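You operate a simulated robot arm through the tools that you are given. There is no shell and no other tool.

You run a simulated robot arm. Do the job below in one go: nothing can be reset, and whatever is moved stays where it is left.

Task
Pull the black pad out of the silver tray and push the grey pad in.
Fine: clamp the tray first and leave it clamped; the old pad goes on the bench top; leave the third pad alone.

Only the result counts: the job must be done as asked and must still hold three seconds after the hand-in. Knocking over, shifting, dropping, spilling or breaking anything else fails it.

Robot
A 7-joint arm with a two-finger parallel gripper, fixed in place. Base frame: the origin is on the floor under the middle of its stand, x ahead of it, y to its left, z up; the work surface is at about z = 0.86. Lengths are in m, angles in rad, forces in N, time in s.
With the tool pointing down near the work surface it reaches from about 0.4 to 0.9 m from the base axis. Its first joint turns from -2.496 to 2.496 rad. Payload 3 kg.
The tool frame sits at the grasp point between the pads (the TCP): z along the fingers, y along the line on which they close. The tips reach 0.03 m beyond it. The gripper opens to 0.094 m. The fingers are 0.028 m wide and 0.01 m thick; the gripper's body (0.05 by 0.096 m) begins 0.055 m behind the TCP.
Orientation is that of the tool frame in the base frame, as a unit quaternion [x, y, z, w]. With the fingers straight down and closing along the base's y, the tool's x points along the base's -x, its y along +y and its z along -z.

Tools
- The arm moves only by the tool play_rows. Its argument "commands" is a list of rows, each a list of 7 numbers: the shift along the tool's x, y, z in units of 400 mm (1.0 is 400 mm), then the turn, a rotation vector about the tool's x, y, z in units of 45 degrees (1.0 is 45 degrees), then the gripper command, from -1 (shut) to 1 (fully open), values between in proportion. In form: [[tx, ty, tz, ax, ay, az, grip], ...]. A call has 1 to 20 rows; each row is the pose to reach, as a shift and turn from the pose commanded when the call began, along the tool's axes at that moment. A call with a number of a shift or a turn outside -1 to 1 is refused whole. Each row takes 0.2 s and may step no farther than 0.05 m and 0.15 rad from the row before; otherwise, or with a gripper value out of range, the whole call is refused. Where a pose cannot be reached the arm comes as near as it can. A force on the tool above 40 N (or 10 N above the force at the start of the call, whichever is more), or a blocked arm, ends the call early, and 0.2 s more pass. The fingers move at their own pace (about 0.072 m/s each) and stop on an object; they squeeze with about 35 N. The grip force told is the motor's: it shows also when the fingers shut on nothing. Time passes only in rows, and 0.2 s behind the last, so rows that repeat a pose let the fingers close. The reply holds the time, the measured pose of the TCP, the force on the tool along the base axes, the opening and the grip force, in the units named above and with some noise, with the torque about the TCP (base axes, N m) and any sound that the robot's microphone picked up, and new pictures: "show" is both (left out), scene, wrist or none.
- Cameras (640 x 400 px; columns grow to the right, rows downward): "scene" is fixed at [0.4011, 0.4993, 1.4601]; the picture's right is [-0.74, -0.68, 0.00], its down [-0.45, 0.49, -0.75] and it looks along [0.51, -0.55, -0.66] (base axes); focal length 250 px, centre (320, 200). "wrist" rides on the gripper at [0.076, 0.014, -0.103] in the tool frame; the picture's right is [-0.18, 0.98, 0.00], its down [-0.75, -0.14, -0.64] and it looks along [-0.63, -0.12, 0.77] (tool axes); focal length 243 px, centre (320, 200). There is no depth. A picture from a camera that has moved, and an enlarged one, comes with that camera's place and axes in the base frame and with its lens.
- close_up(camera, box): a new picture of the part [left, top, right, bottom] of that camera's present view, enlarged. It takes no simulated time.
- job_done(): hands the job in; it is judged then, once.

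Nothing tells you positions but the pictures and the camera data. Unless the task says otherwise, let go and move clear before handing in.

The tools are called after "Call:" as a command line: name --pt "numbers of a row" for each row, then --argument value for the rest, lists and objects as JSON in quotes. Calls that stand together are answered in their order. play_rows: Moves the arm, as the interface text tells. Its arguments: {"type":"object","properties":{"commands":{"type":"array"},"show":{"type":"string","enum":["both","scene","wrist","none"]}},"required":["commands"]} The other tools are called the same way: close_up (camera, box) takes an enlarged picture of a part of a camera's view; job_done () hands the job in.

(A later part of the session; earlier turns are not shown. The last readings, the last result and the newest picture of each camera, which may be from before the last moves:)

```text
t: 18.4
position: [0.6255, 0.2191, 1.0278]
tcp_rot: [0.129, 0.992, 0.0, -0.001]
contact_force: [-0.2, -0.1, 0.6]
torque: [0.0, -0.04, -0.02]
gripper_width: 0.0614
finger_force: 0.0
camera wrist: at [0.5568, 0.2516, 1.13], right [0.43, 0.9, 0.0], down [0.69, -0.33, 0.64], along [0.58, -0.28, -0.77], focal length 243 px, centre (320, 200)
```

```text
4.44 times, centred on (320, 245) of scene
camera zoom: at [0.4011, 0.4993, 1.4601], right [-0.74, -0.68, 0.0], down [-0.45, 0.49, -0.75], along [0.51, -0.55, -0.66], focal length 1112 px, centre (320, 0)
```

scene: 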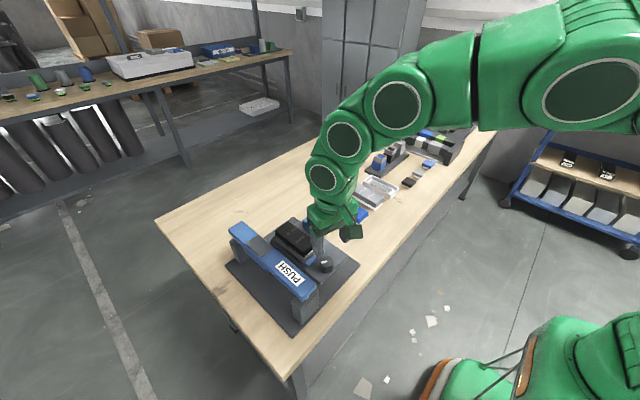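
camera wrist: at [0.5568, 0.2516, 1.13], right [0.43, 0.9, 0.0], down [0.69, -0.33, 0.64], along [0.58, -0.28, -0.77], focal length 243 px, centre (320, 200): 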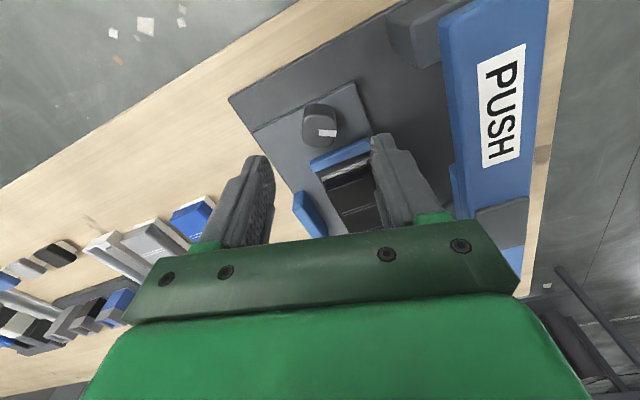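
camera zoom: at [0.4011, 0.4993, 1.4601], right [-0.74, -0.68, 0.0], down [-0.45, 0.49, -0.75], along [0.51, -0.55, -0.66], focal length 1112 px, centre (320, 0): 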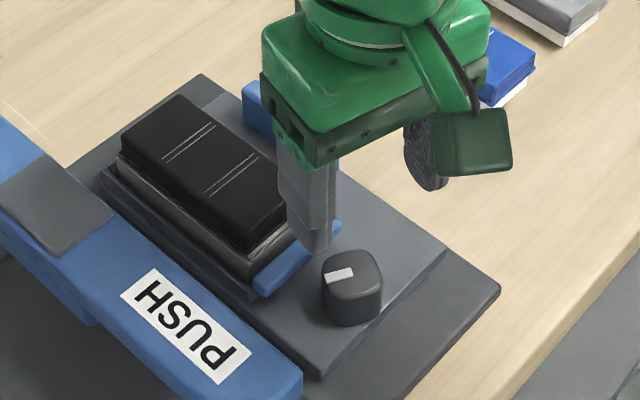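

The knob has turned about 30° and stays where it was put. I'll return to the earlier overhead viewpoint so I can compare the jaw positions with the first picture.

Call:
play_rows --pt "-0.04 0.006 -0.09 0 0 -0.06 1" --pt "-0.1 0.015 -0.18 0 0 -0.13 1" --pt "-0.16 0.025 -0.25 0 0 -0.2 1" --pt "-0.22 0.034 -0.28 0 0 -0.27 1" --pt "-0.277 0.043 -0.295 0 0 -0.333 1" --pt "-0.277 0.043 -0.295 0 0 -0.333 1" --show "both"

Call:
close_up --camera "wrist" --box '[240, 0, 480, 150]'

Call:
close_up --camera "scene" --box '[220, 200, 370, 340]'

Call:
close_up --camera "scene" --box '[270, 210, 340, 280]'

```text
t: 19.8
position: [0.7343, 0.2084, 1.1481]
tcp_rot: [-0.001, 1.0, 0.0, 0.0]
contact_force: [0.1, 0.3, -0.9]
torque: [0.01, 0.02, -0.01]
gripper_width: 0.0936
finger_force: 0.0
camera wrist: at [0.6609, 0.2215, 1.2495], right [0.18, 0.98, 0.0], down [0.75, -0.14, 0.64], along [0.63, -0.12, -0.77], focal length 243 px, centre (320, 200)
```

scene: 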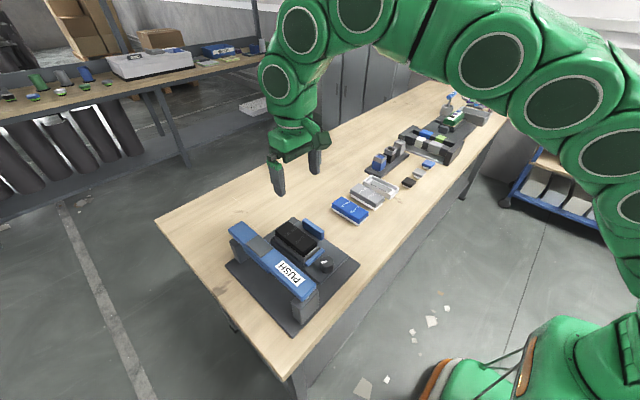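
wrist: 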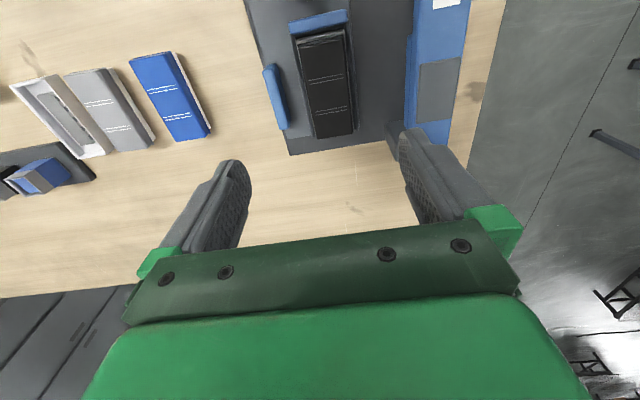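

```text
2.67 times, centred on (360, 75) of wrist
camera zoom: at [0.6609, 0.2215, 1.2495], right [0.18, 0.98, 0.0], down [0.75, -0.14, 0.64], along [0.63, -0.12, -0.77], focal length 647 px, centre (213, 533)
```

zoom: 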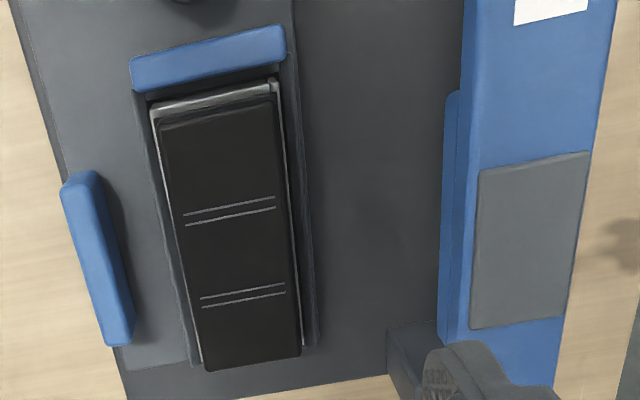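

```text
2.86 times, centred on (295, 270) of scene
camera zoom: at [0.4011, 0.4993, 1.4601], right [-0.74, -0.68, 0.0], down [-0.45, 0.49, -0.75], along [0.51, -0.55, -0.66], focal length 715 px, centre (391, 0)
```

zoom: 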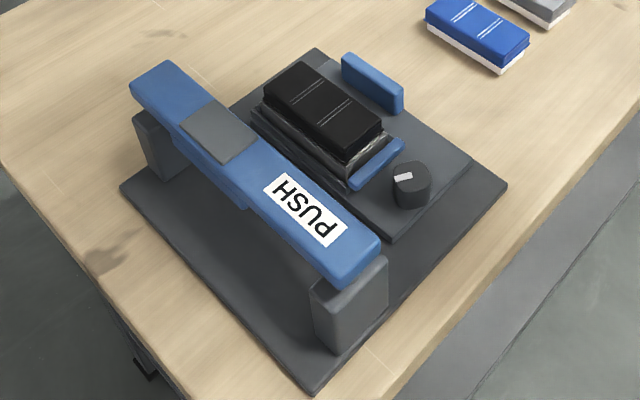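

```text
5.71 times, centred on (305, 245) of scene
camera zoom: at [0.4011, 0.4993, 1.4601], right [-0.74, -0.68, 0.0], down [-0.45, 0.49, -0.75], along [0.51, -0.55, -0.66], focal length 1429 px, centre (406, -57)
```

zoom: 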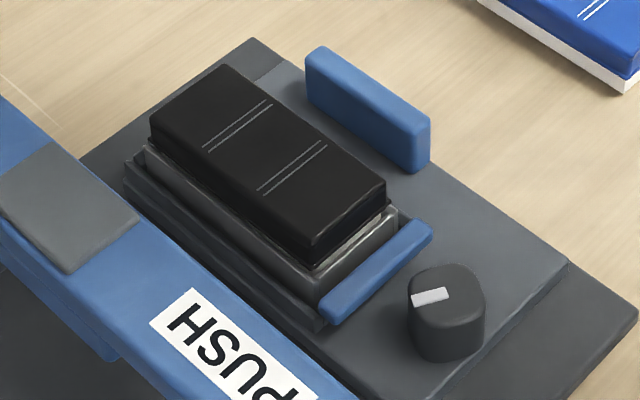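

Turning the knob 30° clockwise moved the blue end jaw roughly 5 mm towards the tray, so the knob is the clamp. I'll go back, regrip the knob at its new angle and keep turning until it tightens.

Call:
play_rows --pt "0.057 0.001 0.09 0 0 0.16 -0.04" --pt "0.115 0.001 0.185 0 0 0.33 -0.04" --pt "0.172 0.002 0.28 0 0 0.5 -0.04" --pt "0.2295 0.003 0.37 0 0 0.667 -0.04" --pt "0.2295 0.003 0.37 0 0 0.667 -0.04" --show "wrist"

Call:
close_up --camera "wrist" --box '[220, 60, 440, 240]'

```text
t: 21.0
position: [0.6447, 0.2099, 0.9988]
tcp_rot: [0.259, 0.966, -0.001, -0.001]
contact_force: [-0.4, 0.4, -0.1]
torque: [0.0, -0.01, 0.03]
gripper_width: 0.0452
finger_force: 0.0
camera wrist: at [0.5869, 0.2606, 1.1013], right [0.65, 0.76, 0.0], down [0.58, -0.5, 0.64], along [0.49, -0.42, -0.77], focal length 243 px, centre (320, 200)
```

wrist: 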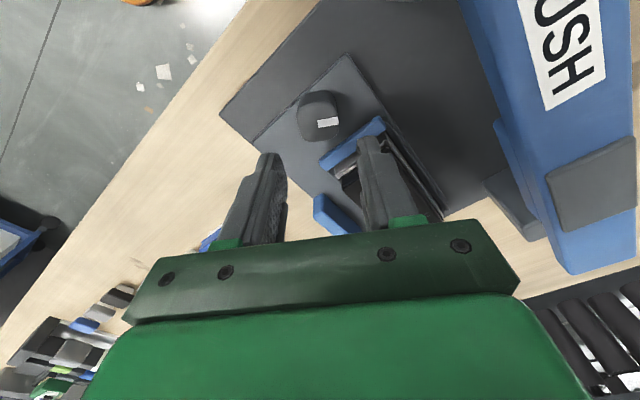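

```text
2.22 times, centred on (330, 150) of wrist
camera zoom: at [0.5869, 0.2606, 1.1013], right [0.65, 0.76, 0.0], down [0.58, -0.5, 0.64], along [0.49, -0.42, -0.77], focal length 539 px, centre (298, 311)
```

zoom: 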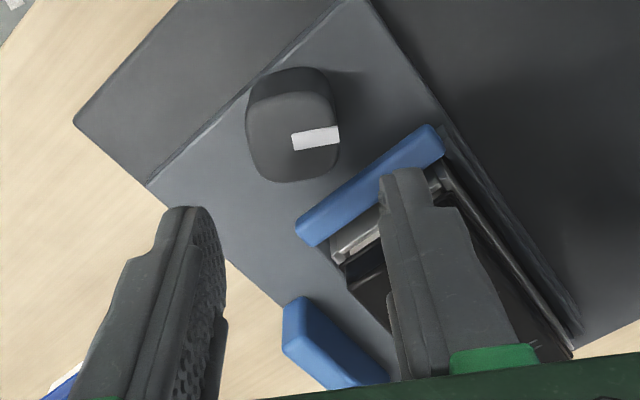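

The fingers are aligned with the knob's flats, about 7 cm above it. I'll lower, close on it and check the forces.

Call:
play_rows --pt "0.0037 -0.0036 0.08 0 0 0 -0.04" --pt "0.0037 -0.0036 0.14 0 0 0 -0.04" --pt "0.0037 -0.0036 0.1745 0 0 0 -0.04" --pt "0.0037 -0.0036 0.1745 0 0 0 -0.04" --pt "0.0037 -0.0036 0.1745 0 0 0 -1" --pt "0.0037 -0.0036 0.1745 0 0 0 -1" --pt "0.0037 -0.0036 0.1745 0 0 0 -1" --show "wrist"

```text
t: 22.6
position: [0.6435, 0.2082, 0.9302]
tcp_rot: [0.258, 0.966, 0.001, 0.001]
contact_force: [12.4, 13.9, -9.5]
torque: [-0.02, -0.41, -0.02]
gripper_width: 0.0344
finger_force: 44.9
camera wrist: at [0.586, 0.2588, 1.0327], right [0.65, 0.76, 0.0], down [0.58, -0.5, 0.64], along [0.49, -0.42, -0.77], focal length 243 px, centre (320, 200)
```

wrist: 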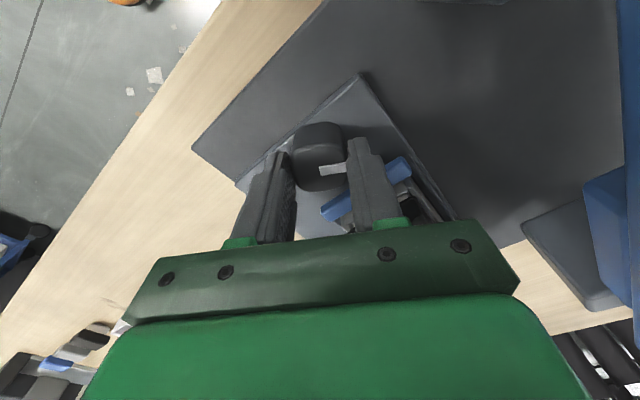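

The grip is good but there is a little side load, so I'll shift about 2 mm to relieve it while turning another 15°.

Call:
play_rows --pt "0 0.005 0 0 0 0 -1" --pt "0 0.005 0 0 0 0.11 -1" --pt "0 0.005 0 0 0 0.22 -1" --pt "0 0.005 0 0 0 0.33 -1" --pt "0 0.005 0 0 0 0.33 -1" --show "wrist"

```text
t: 23.7
position: [0.6443, 0.2101, 0.9297]
tcp_rot: [0.378, 0.926, 0.0, 0.001]
contact_force: [-12.1, -2.2, 8.9]
torque: [0.16, 0.17, 0.04]
gripper_width: 0.0344
finger_force: 44.8
stopped in row 5: the force on the tool passed its limit at 42 N (the readings are from after the stop); the commanded pose is now the measured one
camera wrist: at [0.6006, 0.2735, 1.0325], right [0.82, 0.57, 0.0], down [0.44, -0.63, 0.64], along [0.37, -0.53, -0.77], focal length 243 px, centre (320, 200)
```

wrist: 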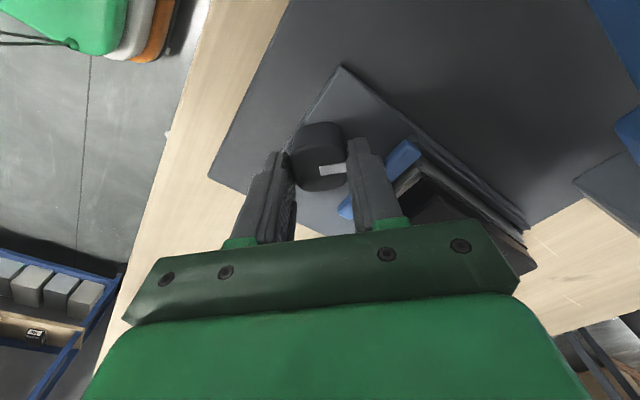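

A lateral force stopped the turn at about 44°, from a small centring error or the finger nearing the jaw. I'll relax the side load by a millimetre and read again.

Call:
play_rows --pt "0.0025 -0.0018 0 0 0 0 -1" --pt "0.0025 -0.0018 0 0 0 0 -1" --show "none"

Call:
close_up --camera "wrist" --box '[220, 90, 440, 250]'

Call:
close_up --camera "scene" --box '[270, 210, 340, 280]'

```text
t: 24.3
position: [0.6429, 0.2105, 0.9301]
tcp_rot: [0.379, 0.926, 0.0, 0.002]
contact_force: [15.9, -2.6, -0.2]
torque: [-0.44, -0.3, -0.02]
gripper_width: 0.0346
finger_force: 45.4
```

```text
2.50 times, centred on (330, 170) of wrist
camera zoom: at [0.6003, 0.2738, 1.0324], right [0.82, 0.57, 0.0], down [0.44, -0.63, 0.64], along [0.37, -0.53, -0.77], focal length 606 px, centre (295, 275)
```

zoom: 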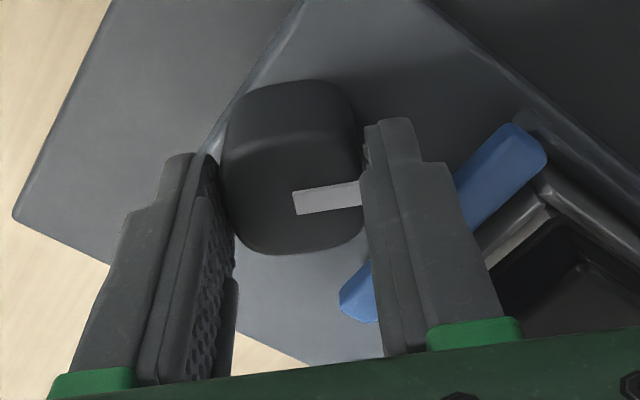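

```text
5.71 times, centred on (305, 245) of scene
camera zoom: at [0.4011, 0.4993, 1.4601], right [-0.74, -0.68, 0.0], down [-0.45, 0.49, -0.75], along [0.51, -0.55, -0.66], focal length 1429 px, centre (406, -57)
```

zoom: 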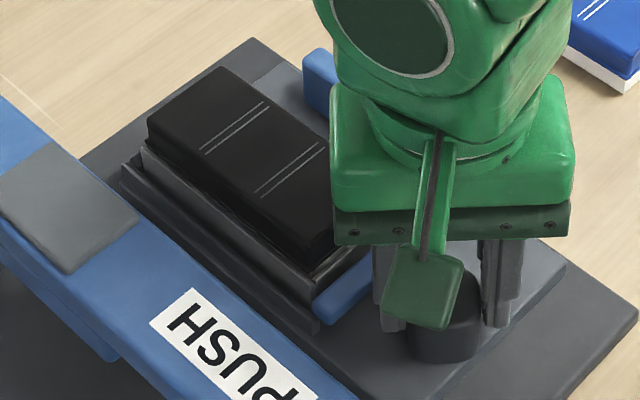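

The end jaw now seems to be touching the tray end. I'll open and re-close the fingers to shed the side load, then test for more travel.

Call:
play_rows --pt "0.0 0.0 0 0 0 0 -0.15" --pt "0.0 0.0 0 0 0 0 -0.15" --pt "0.0 0.0 0 0 0 0 -0.15" --show "none"

Call:
close_up --camera "wrist" --box '[220, 90, 440, 250]'

Call:
close_up --camera "scene" --box '[270, 210, 340, 280]'

```text
t: 25.1
position: [0.6434, 0.2101, 0.9302]
tcp_rot: [0.378, 0.926, 0.0, 0.0]
contact_force: [0.7, 0.5, -0.1]
torque: [0.0, 0.0, -0.04]
gripper_width: 0.0401
finger_force: 0.1
```

```text
2.50 times, centred on (330, 170) of wrist
camera zoom: at [0.5995, 0.2739, 1.0322], right [0.82, 0.57, 0.0], down [0.44, -0.63, 0.64], along [0.37, -0.53, -0.77], focal length 606 px, centre (295, 275)
```

zoom: 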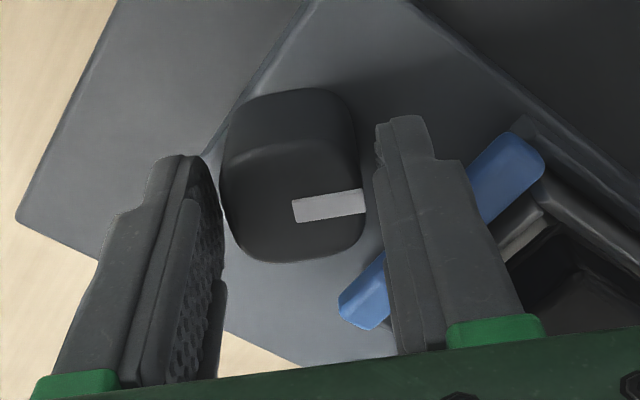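

```text
5.71 times, centred on (305, 245) of scene
camera zoom: at [0.4011, 0.4993, 1.4601], right [-0.74, -0.68, 0.0], down [-0.45, 0.49, -0.75], along [0.51, -0.55, -0.66], focal length 1429 px, centre (406, -57)
```

zoom: 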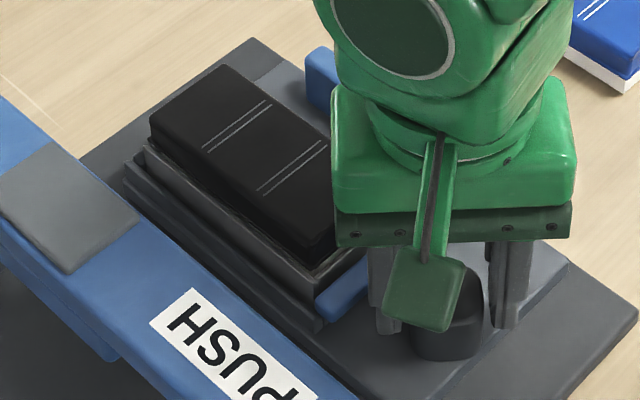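

Releasing removed the load, and the pad seems to have shifted a hair in the picture between gripped and released. I'll take close reference pictures to check whether the fixture itself moved.

Call:
close_up --camera "scene" --box '[220, 200, 370, 340]'

Call:
close_up --camera "scene" --box '[270, 210, 310, 250]'

Call:
close_up --camera "scene" --box '[310, 240, 370, 290]'

```text
2.86 times, centred on (295, 270) of scene
camera zoom: at [0.4011, 0.4993, 1.4601], right [-0.74, -0.68, 0.0], down [-0.45, 0.49, -0.75], along [0.51, -0.55, -0.66], focal length 715 px, centre (391, 0)
```

zoom: 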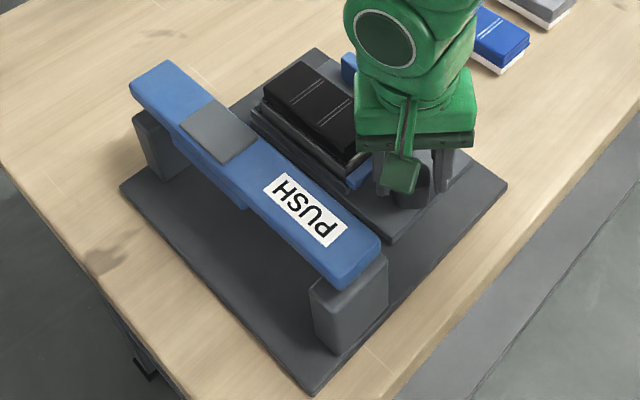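

```text
10.00 times, centred on (290, 230) of scene
camera zoom: at [0.4011, 0.4993, 1.4601], right [-0.74, -0.68, 0.0], down [-0.45, 0.49, -0.75], along [0.51, -0.55, -0.66], focal length 2501 px, centre (620, -100)
```

zoom: 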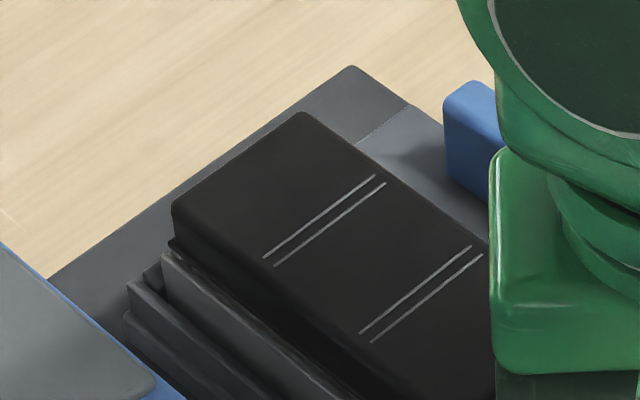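

```text
8.00 times, centred on (340, 265) of scene
camera zoom: at [0.4011, 0.4993, 1.4601], right [-0.74, -0.68, 0.0], down [-0.45, 0.49, -0.75], along [0.51, -0.55, -0.66], focal length 2001 px, centre (160, -320)
```

zoom: 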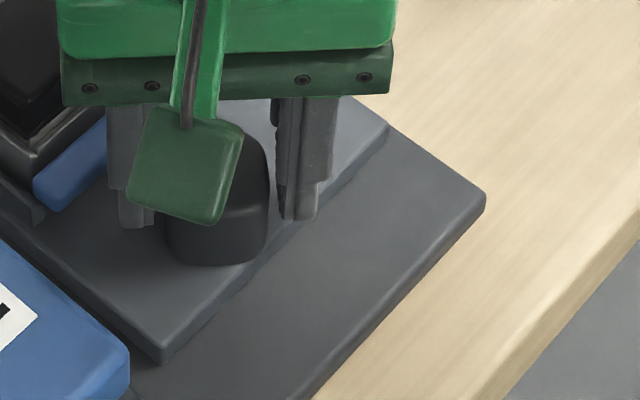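

The base plate is where it started. I'll close on the knob again and take the same pictures to see whether gripping moves anything.

Call:
play_rows --pt "0.0 0.0 0 0 0 0 -1" --pt "0.0 0.0 0 0 0 0 -1" --pt "0.0 0.0 0 0 0 0 -1" --show "none"

Call:
close_up --camera "scene" --box '[270, 210, 310, 250]'

Call:
close_up --camera "scene" --box '[310, 240, 370, 290]'

```text
t: 25.9
position: [0.6423, 0.2109, 0.9297]
tcp_rot: [0.379, 0.925, 0.0, 0.0]
contact_force: [-11.1, -1.0, 0.6]
torque: [0.27, -0.06, -0.04]
gripper_width: 0.0345
finger_force: 44.8
```

```text
10.00 times, centred on (290, 230) of scene
camera zoom: at [0.4011, 0.4993, 1.4601], right [-0.74, -0.68, 0.0], down [-0.45, 0.49, -0.75], along [0.51, -0.55, -0.66], focal length 2501 px, centre (620, -100)
```

zoom: 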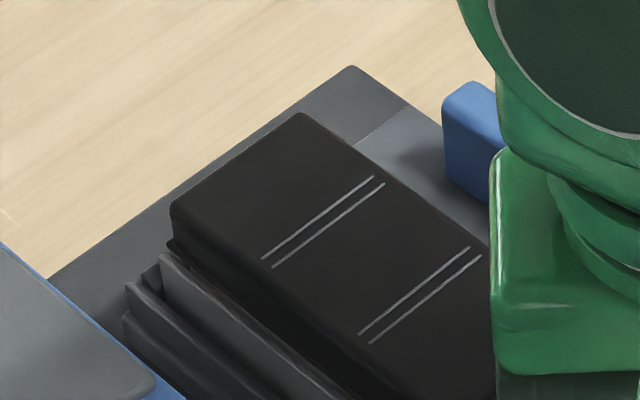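

```text
8.00 times, centred on (340, 265) of scene
camera zoom: at [0.4011, 0.4993, 1.4601], right [-0.74, -0.68, 0.0], down [-0.45, 0.49, -0.75], along [0.51, -0.55, -0.66], focal length 2001 px, centre (160, -320)
```

zoom: 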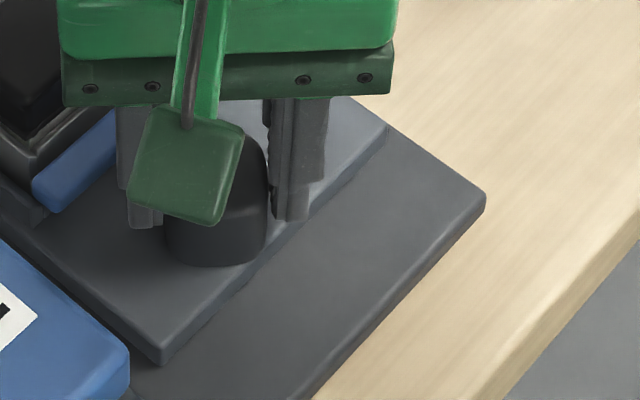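

Gripping only nudges the sub-plate by a fraction of a millimetre and it springs back, while the base plate stays put. I'll keep turning clockwise in small steps.

Call:
play_rows --pt "0.001 -0.001 0 0 0 0.08 -1" --pt "0.001 -0.001 0 0 0 0.16 -1" --pt "0.001 -0.001 0 0 0 0.24 -1" --pt "0.001 -0.001 0 0 0 0.32 -1" --pt "0.001 -0.001 0 0 0 0.32 -1" --show "none"

Call:
close_up --camera "scene" --box '[270, 210, 340, 280]'

Call:
close_up --camera "wrist" --box '[220, 90, 440, 250]'

```text
t: 27.1
position: [0.6434, 0.2106, 0.9289]
tcp_rot: [0.493, 0.87, 0.0, 0.001]
contact_force: [-1.8, 0.3, 11.5]
torque: [-0.27, 0.09, -0.01]
gripper_width: 0.0344
finger_force: 44.7
```

```text
5.71 times, centred on (305, 245) of scene
camera zoom: at [0.4011, 0.4993, 1.4601], right [-0.74, -0.68, 0.0], down [-0.45, 0.49, -0.75], along [0.51, -0.55, -0.66], focal length 1429 px, centre (406, -57)
```

zoom: 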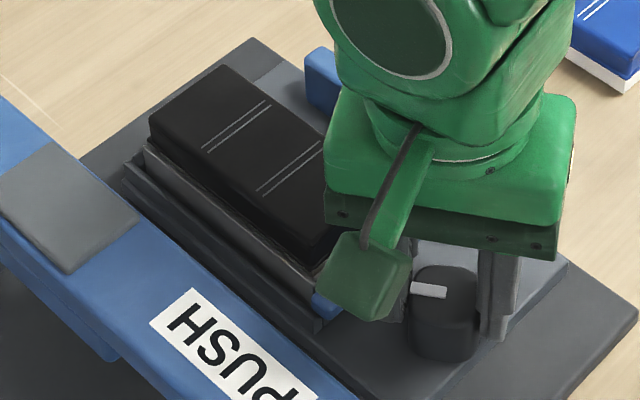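

```text
2.50 times, centred on (330, 170) of wrist
camera zoom: at [0.6166, 0.2831, 1.0321], right [0.94, 0.35, 0.0], down [0.27, -0.72, 0.64], along [0.23, -0.6, -0.77], focal length 606 px, centre (295, 275)
```

zoom: 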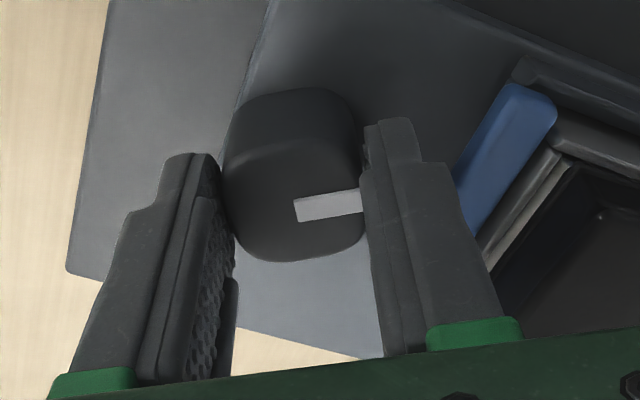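

The knob is at about 60° now with no resisting torque. I'll turn on towards 90° in small steps.

Call:
play_rows --pt "0 0 0 0 0 0.08 -1" --pt "0 0 0 0 0 0.16 -1" --pt "0 0 0 0 0 0.24 -1" --pt "0 0 0 0 0 0.33 -1" --pt "0 0 0 0 0 0.33 -1" --show "scene"

Call:
close_up --camera "scene" --box '[270, 210, 340, 280]'

Call:
close_up --camera "wrist" --box '[220, 60, 480, 250]'

```text
t: 28.3
position: [0.6428, 0.2092, 0.9307]
tcp_rot: [0.601, 0.799, 0.001, 0.001]
contact_force: [22.8, 1.2, 13.6]
torque: [-0.47, -0.51, 0.03]
gripper_width: 0.0342
finger_force: 45.0
```

scene: 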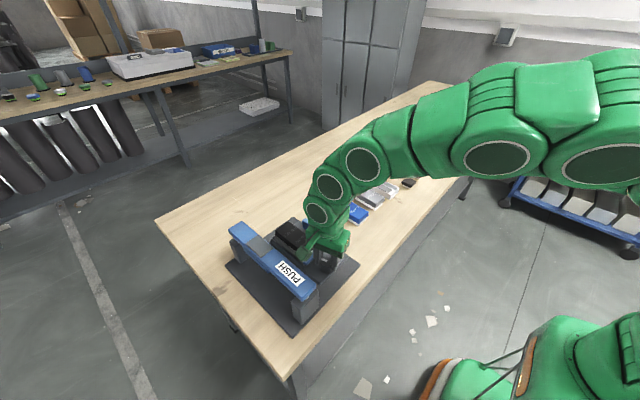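

```text
5.71 times, centred on (305, 245) of scene
camera zoom: at [0.4011, 0.4993, 1.4601], right [-0.74, -0.68, 0.0], down [-0.45, 0.49, -0.75], along [0.51, -0.55, -0.66], focal length 1429 px, centre (406, -57)
```

zoom: 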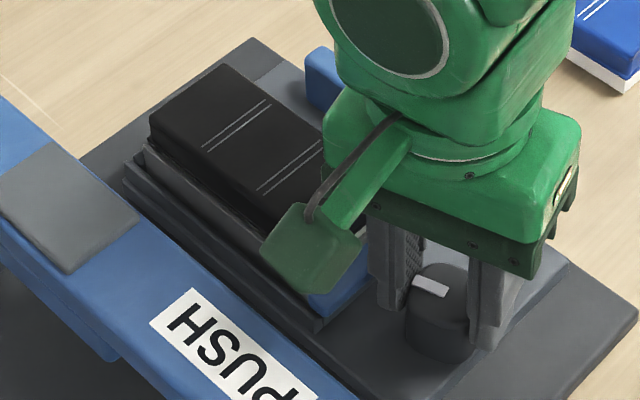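

```text
2.11 times, centred on (350, 155) of wrist
camera zoom: at [0.6363, 0.2874, 1.0321], right [1.0, 0.1, 0.0], down [0.07, -0.76, 0.64], along [0.06, -0.64, -0.77], focal length 511 px, centre (257, 295)
```

zoom: 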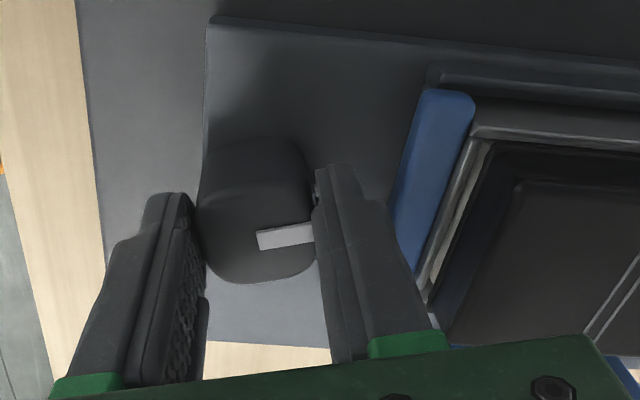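

The blue jaw now looks close against the tray's end. I'll relieve the side load and turn the last bit towards 90°, watching for the knob to come up against resistance.

Call:
play_rows --pt "0 0.0025 0 0 0 0 -1" --pt "0 0.0025 0 0 0 0.08 -1" --pt "0 0.0025 0 0 0 0.16 -1" --pt "0 0.0025 0 0 0 0.24 -1" --pt "0 0.0025 0 0 0 0.33 -1" --pt "0 0.0025 0 0 0 0.33 -1" --show "none"

Call:
close_up --camera "scene" --box '[270, 210, 340, 280]'

Call:
close_up --camera "wrist" --box '[220, 60, 480, 250]'

```text
t: 29.7
position: [0.6433, 0.2102, 0.9296]
tcp_rot: [0.699, 0.715, 0.0, 0.0]
contact_force: [8.5, 1.3, 16.1]
torque: [-0.1, 0.16, -0.02]
gripper_width: 0.0345
finger_force: 44.7
```

```text
5.71 times, centred on (305, 245) of scene
camera zoom: at [0.4011, 0.4993, 1.4601], right [-0.74, -0.68, 0.0], down [-0.45, 0.49, -0.75], along [0.51, -0.55, -0.66], focal length 1429 px, centre (406, -57)
```

zoom: 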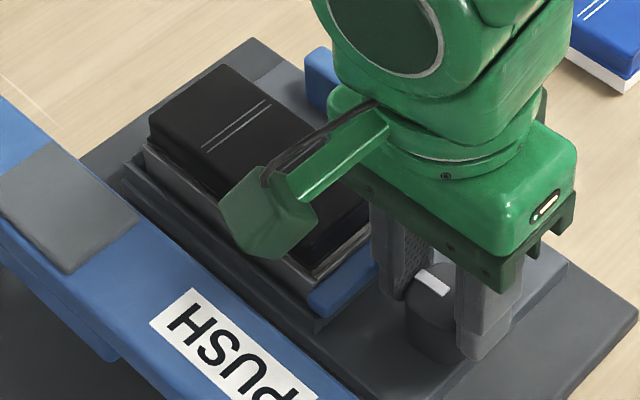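

```text
2.11 times, centred on (350, 155) of wrist
camera zoom: at [0.6569, 0.2871, 1.032], right [0.99, -0.16, 0.0], down [-0.12, -0.76, 0.64], along [-0.1, -0.63, -0.77], focal length 511 px, centre (257, 295)
```

zoom: 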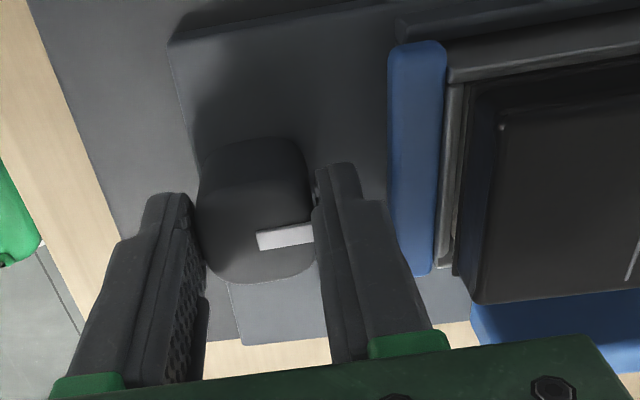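

The mark now points straight at the tray (about 89°) and still no stop is felt. I'll try a few degrees more to find the end of travel.

Call:
play_rows --pt "0 0.001 0 0 0 0.06 -1" --pt "0 0.001 0 0 0 0.12 -1" --pt "0 0.001 0 0 0 0.18 -1" --pt "0 0.001 0 0 0 0.24 -1" --pt "0 0.001 0 0 0 0.24 -1" --show "none"

Call:
close_up --camera "scene" --box '[270, 210, 340, 280]'

Call:
close_up --camera "wrist" --box '[220, 60, 480, 250]'

```text
t: 30.9
position: [0.6436, 0.2101, 0.929]
tcp_rot: [0.763, 0.646, -0.002, 0.0]
contact_force: [-13.5, -2.6, -2.2]
torque: [-0.16, 0.05, 0.3]
gripper_width: 0.034
finger_force: 45.0
```

```text
5.71 times, centred on (305, 245) of scene
camera zoom: at [0.4011, 0.4993, 1.4601], right [-0.74, -0.68, 0.0], down [-0.45, 0.49, -0.75], along [0.51, -0.55, -0.66], focal length 1429 px, centre (406, -57)
```

zoom: 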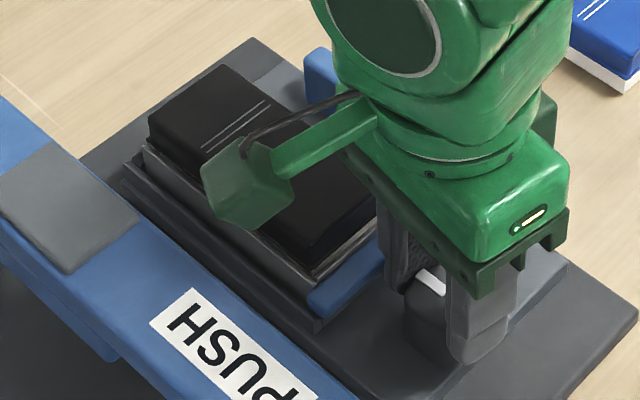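

```text
2.11 times, centred on (350, 155) of wrist
camera zoom: at [0.6714, 0.2831, 1.0313], right [0.94, -0.34, 0.0], down [-0.26, -0.72, 0.64], along [-0.22, -0.6, -0.77], focal length 511 px, centre (257, 295)
```

zoom: 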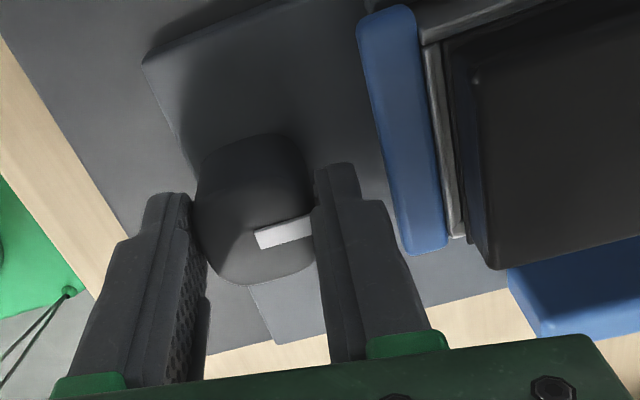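

The knob now pushes back with about 0.3 N·m, so it has come to its stop with the jaw against the tray. I'll release, rise, and check that it stays clamped.

Call:
play_rows --pt "0 0 0 0 0 0 -0.1" --pt "0 0 0 0 0 0 -0.1" --pt "0 0 0 0 0 0 -0.1" --pt "0 0 -0.08 0 0 0 -0.1" --pt "0 0 -0.18 0 0 -0.1 -0.1" --pt "0 0 -0.28 0 0 -0.25 0" --pt "0 0 -0.28 0 0 -0.4 0" --pt "0 0 -0.28 0 0 -0.55 0" --pt "0 0 -0.28 0 0 -0.7 0" --pt "0 0 -0.28 0 0 -0.85 0" --pt "0 0 -0.28 0 0 -1 0" --pt "0 0 -0.28 0 0 -1 0" --show "both"

Call:
close_up --camera "scene" --box '[270, 210, 340, 280]'

```text
t: 33.5
position: [0.6432, 0.2106, 1.0413]
tcp_rot: [0.457, 0.889, 0.0, 0.0]
contact_force: [-0.1, -0.4, -0.1]
torque: [-0.06, -0.03, -0.03]
gripper_width: 0.047
finger_force: 0.0
camera wrist: at [0.6121, 0.2813, 1.1433], right [0.91, 0.42, 0.0], down [0.32, -0.69, 0.64], along [0.27, -0.58, -0.77], focal length 243 px, centre (320, 200)
```

scene: 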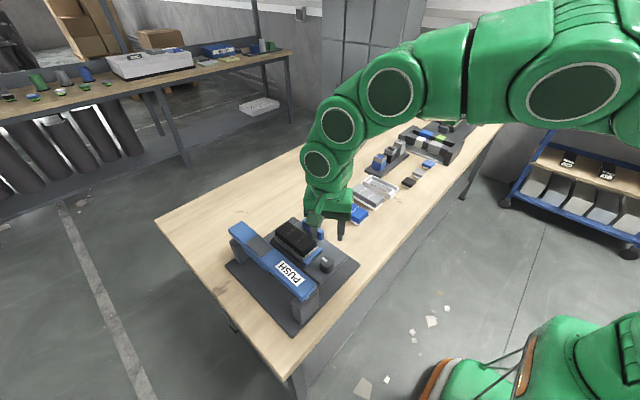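
wrist: 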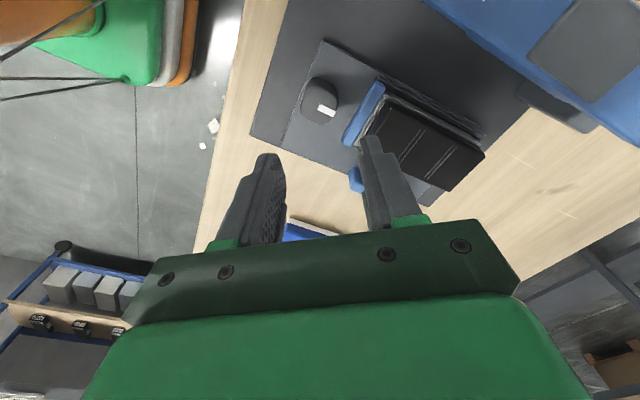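

```text
5.71 times, centred on (305, 245) of scene
camera zoom: at [0.4011, 0.4993, 1.4601], right [-0.74, -0.68, 0.0], down [-0.45, 0.49, -0.75], along [0.51, -0.55, -0.66], focal length 1429 px, centre (406, -57)
```

zoom: 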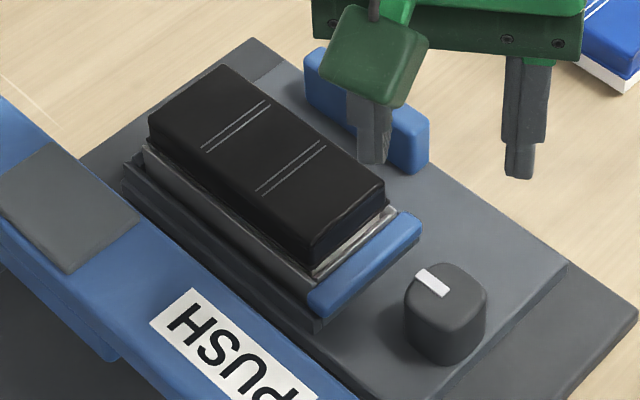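

The jaw sits against the tray end, the mark points at the tray and it holds. I'll go overhead to check the clamp and plan the pull of the black pad.

Call:
play_rows --pt "-0.024 0.031 -0.06 0 0 -0.16 1" --pt "-0.048 0.062 -0.12 0 0 -0.33 1" --pt "-0.072 0.093 -0.17 0 0 -0.5 1" --pt "-0.096 0.124 -0.21 0 0 -0.67 1" --pt "-0.12 0.155 -0.24 0 0 -0.84 1" --pt "-0.144 0.186 -0.261 0 0 -1 1" --pt "-0.144 0.186 -0.261 0 0 -1 1" --show "none"

Call:
play_rows --pt "0 0 0 0 0 -0.1 1" --pt "0 0 0 0 0 -0.21 1" --pt "0 0 0 0 0 -0.21 1" --show "both"

Call:
close_up --camera "wrist" --box '[240, 0, 480, 150]'

Call:
close_up --camera "wrist" --box '[280, 0, 370, 60]'

Call:
close_up --camera "scene" --box '[270, 210, 340, 280]'

```text
t: 35.1
position: [0.7392, 0.2087, 1.1462]
tcp_rot: [0.082, 0.997, -0.001, 0.0]
contact_force: [0.8, -0.5, 0.0]
torque: [-0.03, -0.01, 0.04]
gripper_width: 0.0939
finger_force: 0.1
```

```text
t: 35.9
position: [0.7385, 0.2065, 1.1457]
tcp_rot: [-0.001, 1.0, 0.0, 0.0]
contact_force: [0.4, 0.1, -0.1]
torque: [0.01, 0.01, -0.02]
gripper_width: 0.0939
finger_force: 0.0
camera wrist: at [0.663, 0.2217, 1.2486], right [0.18, 0.98, 0.0], down [0.75, -0.14, 0.64], along [0.63, -0.12, -0.77], focal length 243 px, centre (320, 200)
```

scene: 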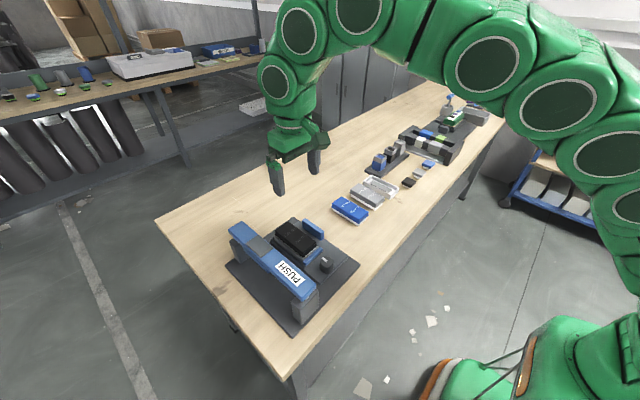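
wrist: 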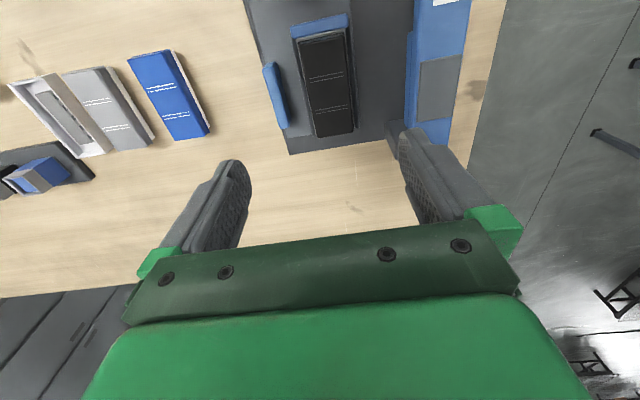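

```text
2.67 times, centred on (360, 75) of wrist
camera zoom: at [0.663, 0.2217, 1.2486], right [0.18, 0.98, 0.0], down [0.75, -0.14, 0.64], along [0.63, -0.12, -0.77], focal length 647 px, centre (213, 533)
```

zoom: 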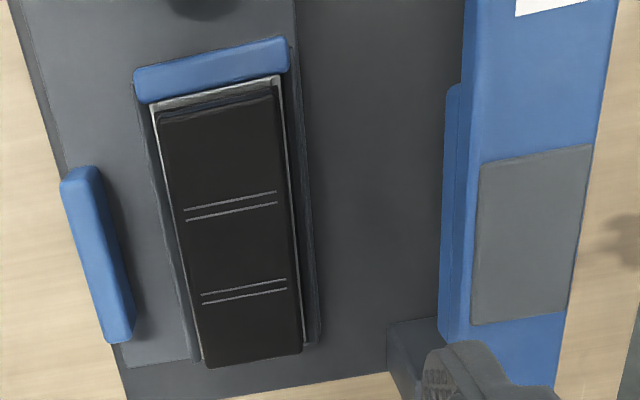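

```text
6.67 times, centred on (325, 30) of wrist
camera zoom: at [0.663, 0.2217, 1.2486], right [0.18, 0.98, 0.0], down [0.75, -0.14, 0.64], along [0.63, -0.12, -0.77], focal length 1618 px, centre (287, 1333)
```

zoom: 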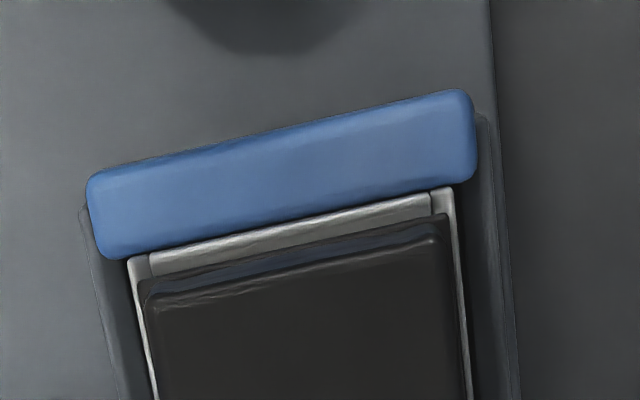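

```text
5.71 times, centred on (305, 245) of scene
camera zoom: at [0.4011, 0.4993, 1.4601], right [-0.74, -0.68, 0.0], down [-0.45, 0.49, -0.75], along [0.51, -0.55, -0.66], focal length 1429 px, centre (406, -57)
```

zoom: 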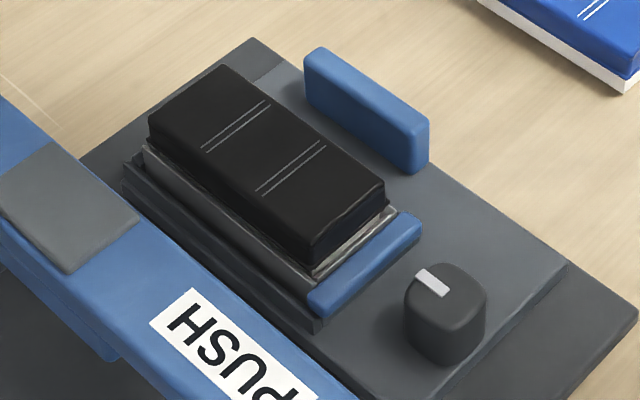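

The clamp is closed against the tray's end. The black pad is centred at about (0.755, 0.216) with its top near z = 0.934 and the tray rim near 0.91; I'll descend with open fingers to just above it and check alignment.

Call:
play_rows --pt "-0.01 0.006 0.1 0 0 0 1" --pt "-0.02 0.012 0.2 0 0 0 1" --pt "-0.041 0.024 0.3 0 0 0 1" --pt "-0.041 0.024 0.4 0 0 0 1" --pt "-0.041 0.024 0.4 0 0 0 1" --show "both"

Call:
close_up --camera "scene" --box '[240, 190, 340, 280]'

Call:
close_up --camera "wrist" --box '[180, 50, 500, 250]'

```text
t: 37.1
position: [0.7521, 0.2157, 0.9851]
tcp_rot: [0.0, 1.0, 0.0, 0.001]
contact_force: [1.5, -0.8, 0.4]
torque: [0.0, -0.02, 0.03]
gripper_width: 0.0942
finger_force: 0.1
camera wrist: at [0.6781, 0.2313, 1.0877], right [0.18, 0.98, 0.0], down [0.75, -0.14, 0.64], along [0.63, -0.12, -0.77], focal length 243 px, centre (320, 200)
```

scene: 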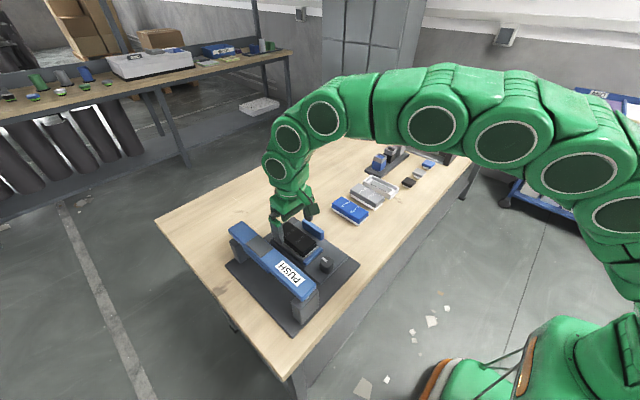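
wrist: 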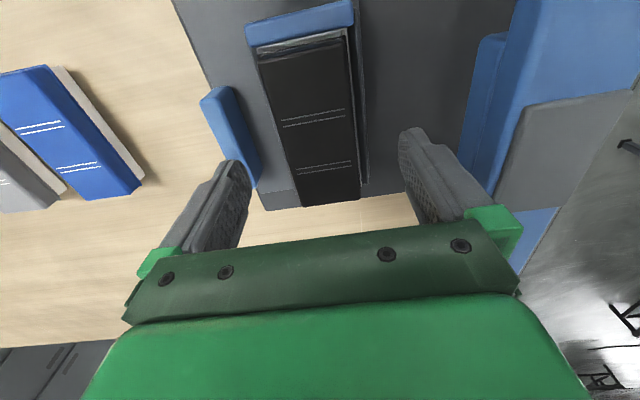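

```text
4.44 times, centred on (290, 235) of scene
camera zoom: at [0.4011, 0.4993, 1.4601], right [-0.74, -0.68, 0.0], down [-0.45, 0.49, -0.75], along [0.51, -0.55, -0.66], focal length 1112 px, centre (453, 44)
```

zoom: 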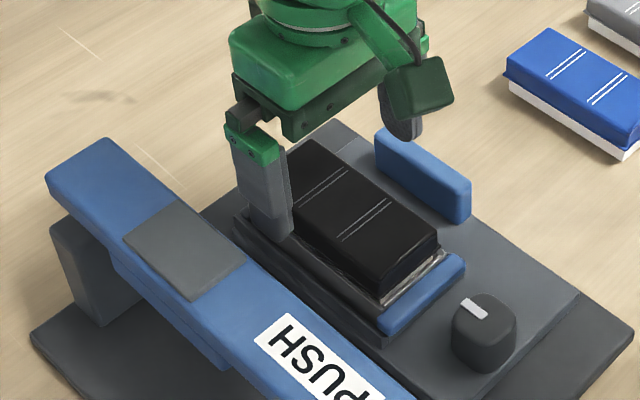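

```text
2.00 times, centred on (340, 150) of wrist
camera zoom: at [0.6781, 0.2313, 1.0877], right [0.18, 0.98, 0.0], down [0.75, -0.14, 0.64], along [0.63, -0.12, -0.77], focal length 485 px, centre (280, 300)
```

zoom: 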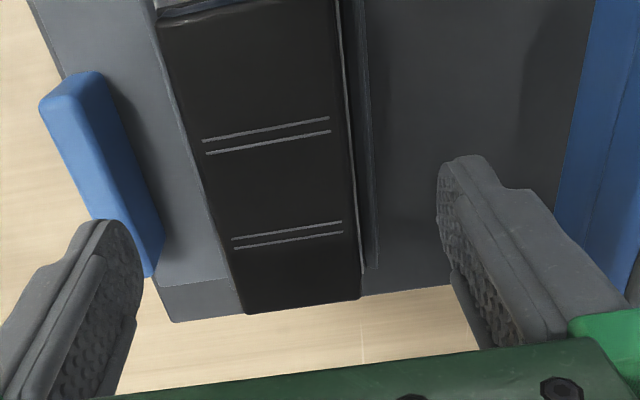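

The pad is centred between the open fingers. I'll descend so the tips stop just above the tray rim, then close on the pad's cover.

Call:
play_rows --pt "-0.005 0.0022 0.05 0 0 0 1" --pt "-0.005 0.0022 0.1 0 0 0 1" --pt "-0.005 0.0022 0.1 0 0 0 1" --pt "-0.005 0.0022 0.1 0 0 0 -1" --pt "-0.005 0.0022 0.1 0 0 0 -1" --pt "-0.005 0.0022 0.1 0 0 0 -1" --pt "-0.005 0.0022 0.1 0 0 0 -1" --show "both"

Call:
close_up --camera "scene" --box '[240, 190, 340, 280]'

Call:
close_up --camera "wrist" --box '[200, 50, 460, 230]'

```text
t: 38.7
position: [0.7541, 0.2169, 0.9474]
tcp_rot: [0.0, 1.0, -0.001, 0.001]
contact_force: [0.0, -2.7, -0.7]
torque: [-0.13, -0.05, -0.08]
gripper_width: 0.0532
finger_force: 34.6
camera wrist: at [0.6799, 0.2313, 1.0488], right [0.18, 0.98, 0.0], down [0.75, -0.14, 0.64], along [0.63, -0.12, -0.77], focal length 243 px, centre (320, 200)
```

scene: 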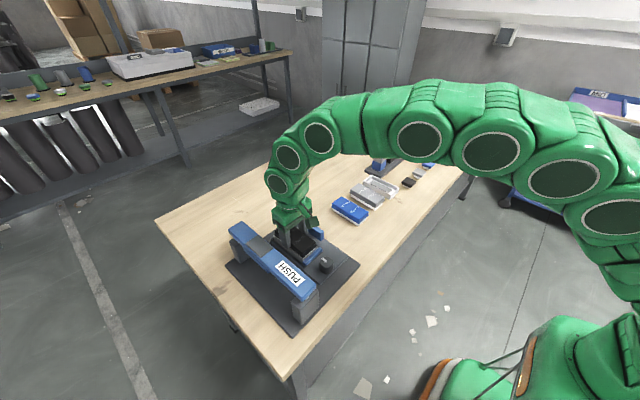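
wrist: 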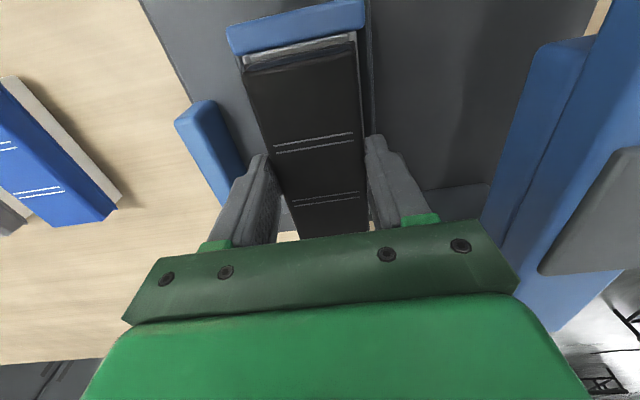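

```text
4.44 times, centred on (290, 235) of scene
camera zoom: at [0.4011, 0.4993, 1.4601], right [-0.74, -0.68, 0.0], down [-0.45, 0.49, -0.75], along [0.51, -0.55, -0.66], focal length 1112 px, centre (453, 44)
```

zoom: 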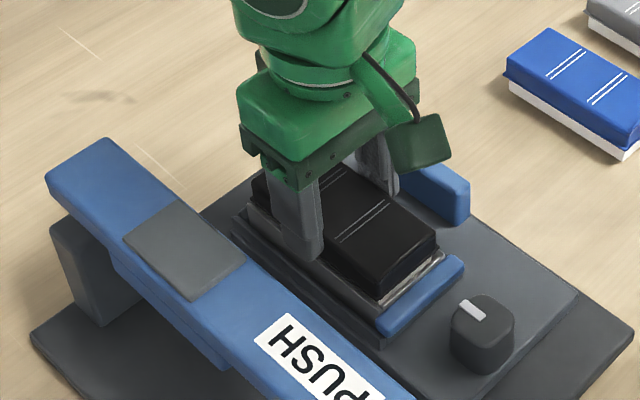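

```text
2.22 times, centred on (330, 140) of wrist
camera zoom: at [0.6799, 0.2313, 1.0488], right [0.18, 0.98, 0.0], down [0.75, -0.14, 0.64], along [0.63, -0.12, -0.77], focal length 539 px, centre (298, 333)
```

zoom: 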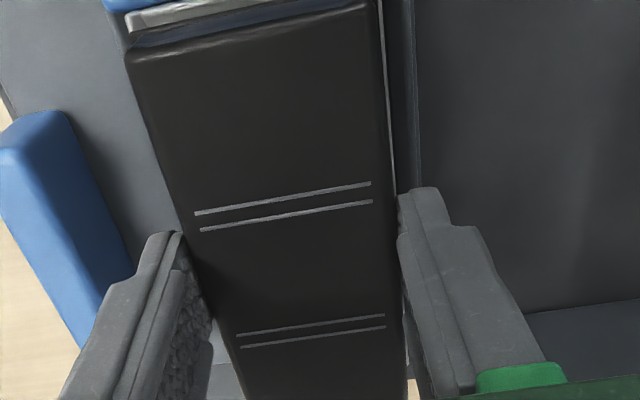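

The pad is gripped at 53 mm. I'll pull straight up slowly and watch the force.

Call:
play_rows --pt "0 0 -0.0075 0 0 0 -1" --pt "0 0 -0.015 0 0 0 -1" --pt "0 0 -0.0225 0 0 0 -1" --pt "0 0 -0.03 0 0 0 -1" --pt "0 0 -0.03 0 0 0 -1" --show "both"

Call:
close_up --camera "scene" --box '[240, 190, 340, 280]'

```text
t: 39.9
position: [0.7561, 0.2173, 0.9586]
tcp_rot: [0.0, 1.0, 0.0, 0.0]
contact_force: [-0.2, 0.5, -0.5]
torque: [0.0, -0.03, 0.02]
gripper_width: 0.053
finger_force: 34.5
camera wrist: at [0.6812, 0.2317, 1.0611], right [0.18, 0.98, 0.0], down [0.75, -0.14, 0.64], along [0.63, -0.12, -0.77], focal length 243 px, centre (320, 200)
```

scene: 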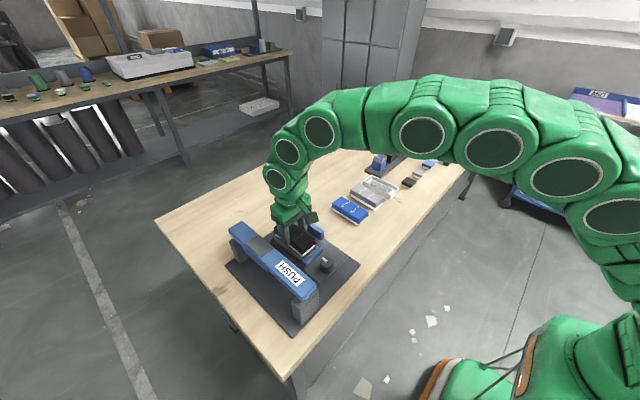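
wrist: 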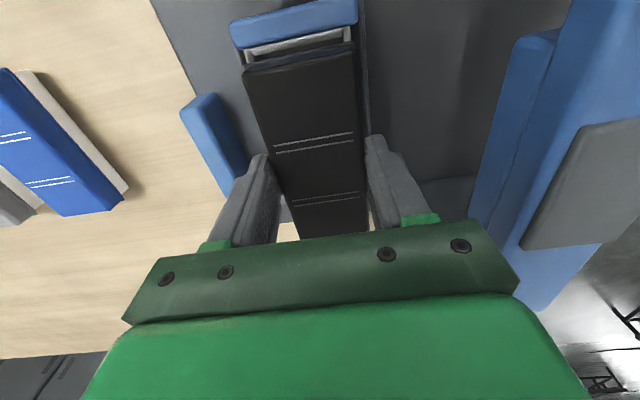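

```text
4.44 times, centred on (290, 235) of scene
camera zoom: at [0.4011, 0.4993, 1.4601], right [-0.74, -0.68, 0.0], down [-0.45, 0.49, -0.75], along [0.51, -0.55, -0.66], focal length 1112 px, centre (453, 44)
```

zoom: 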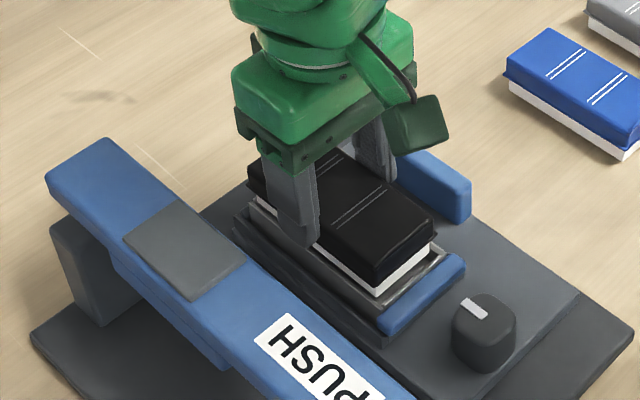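

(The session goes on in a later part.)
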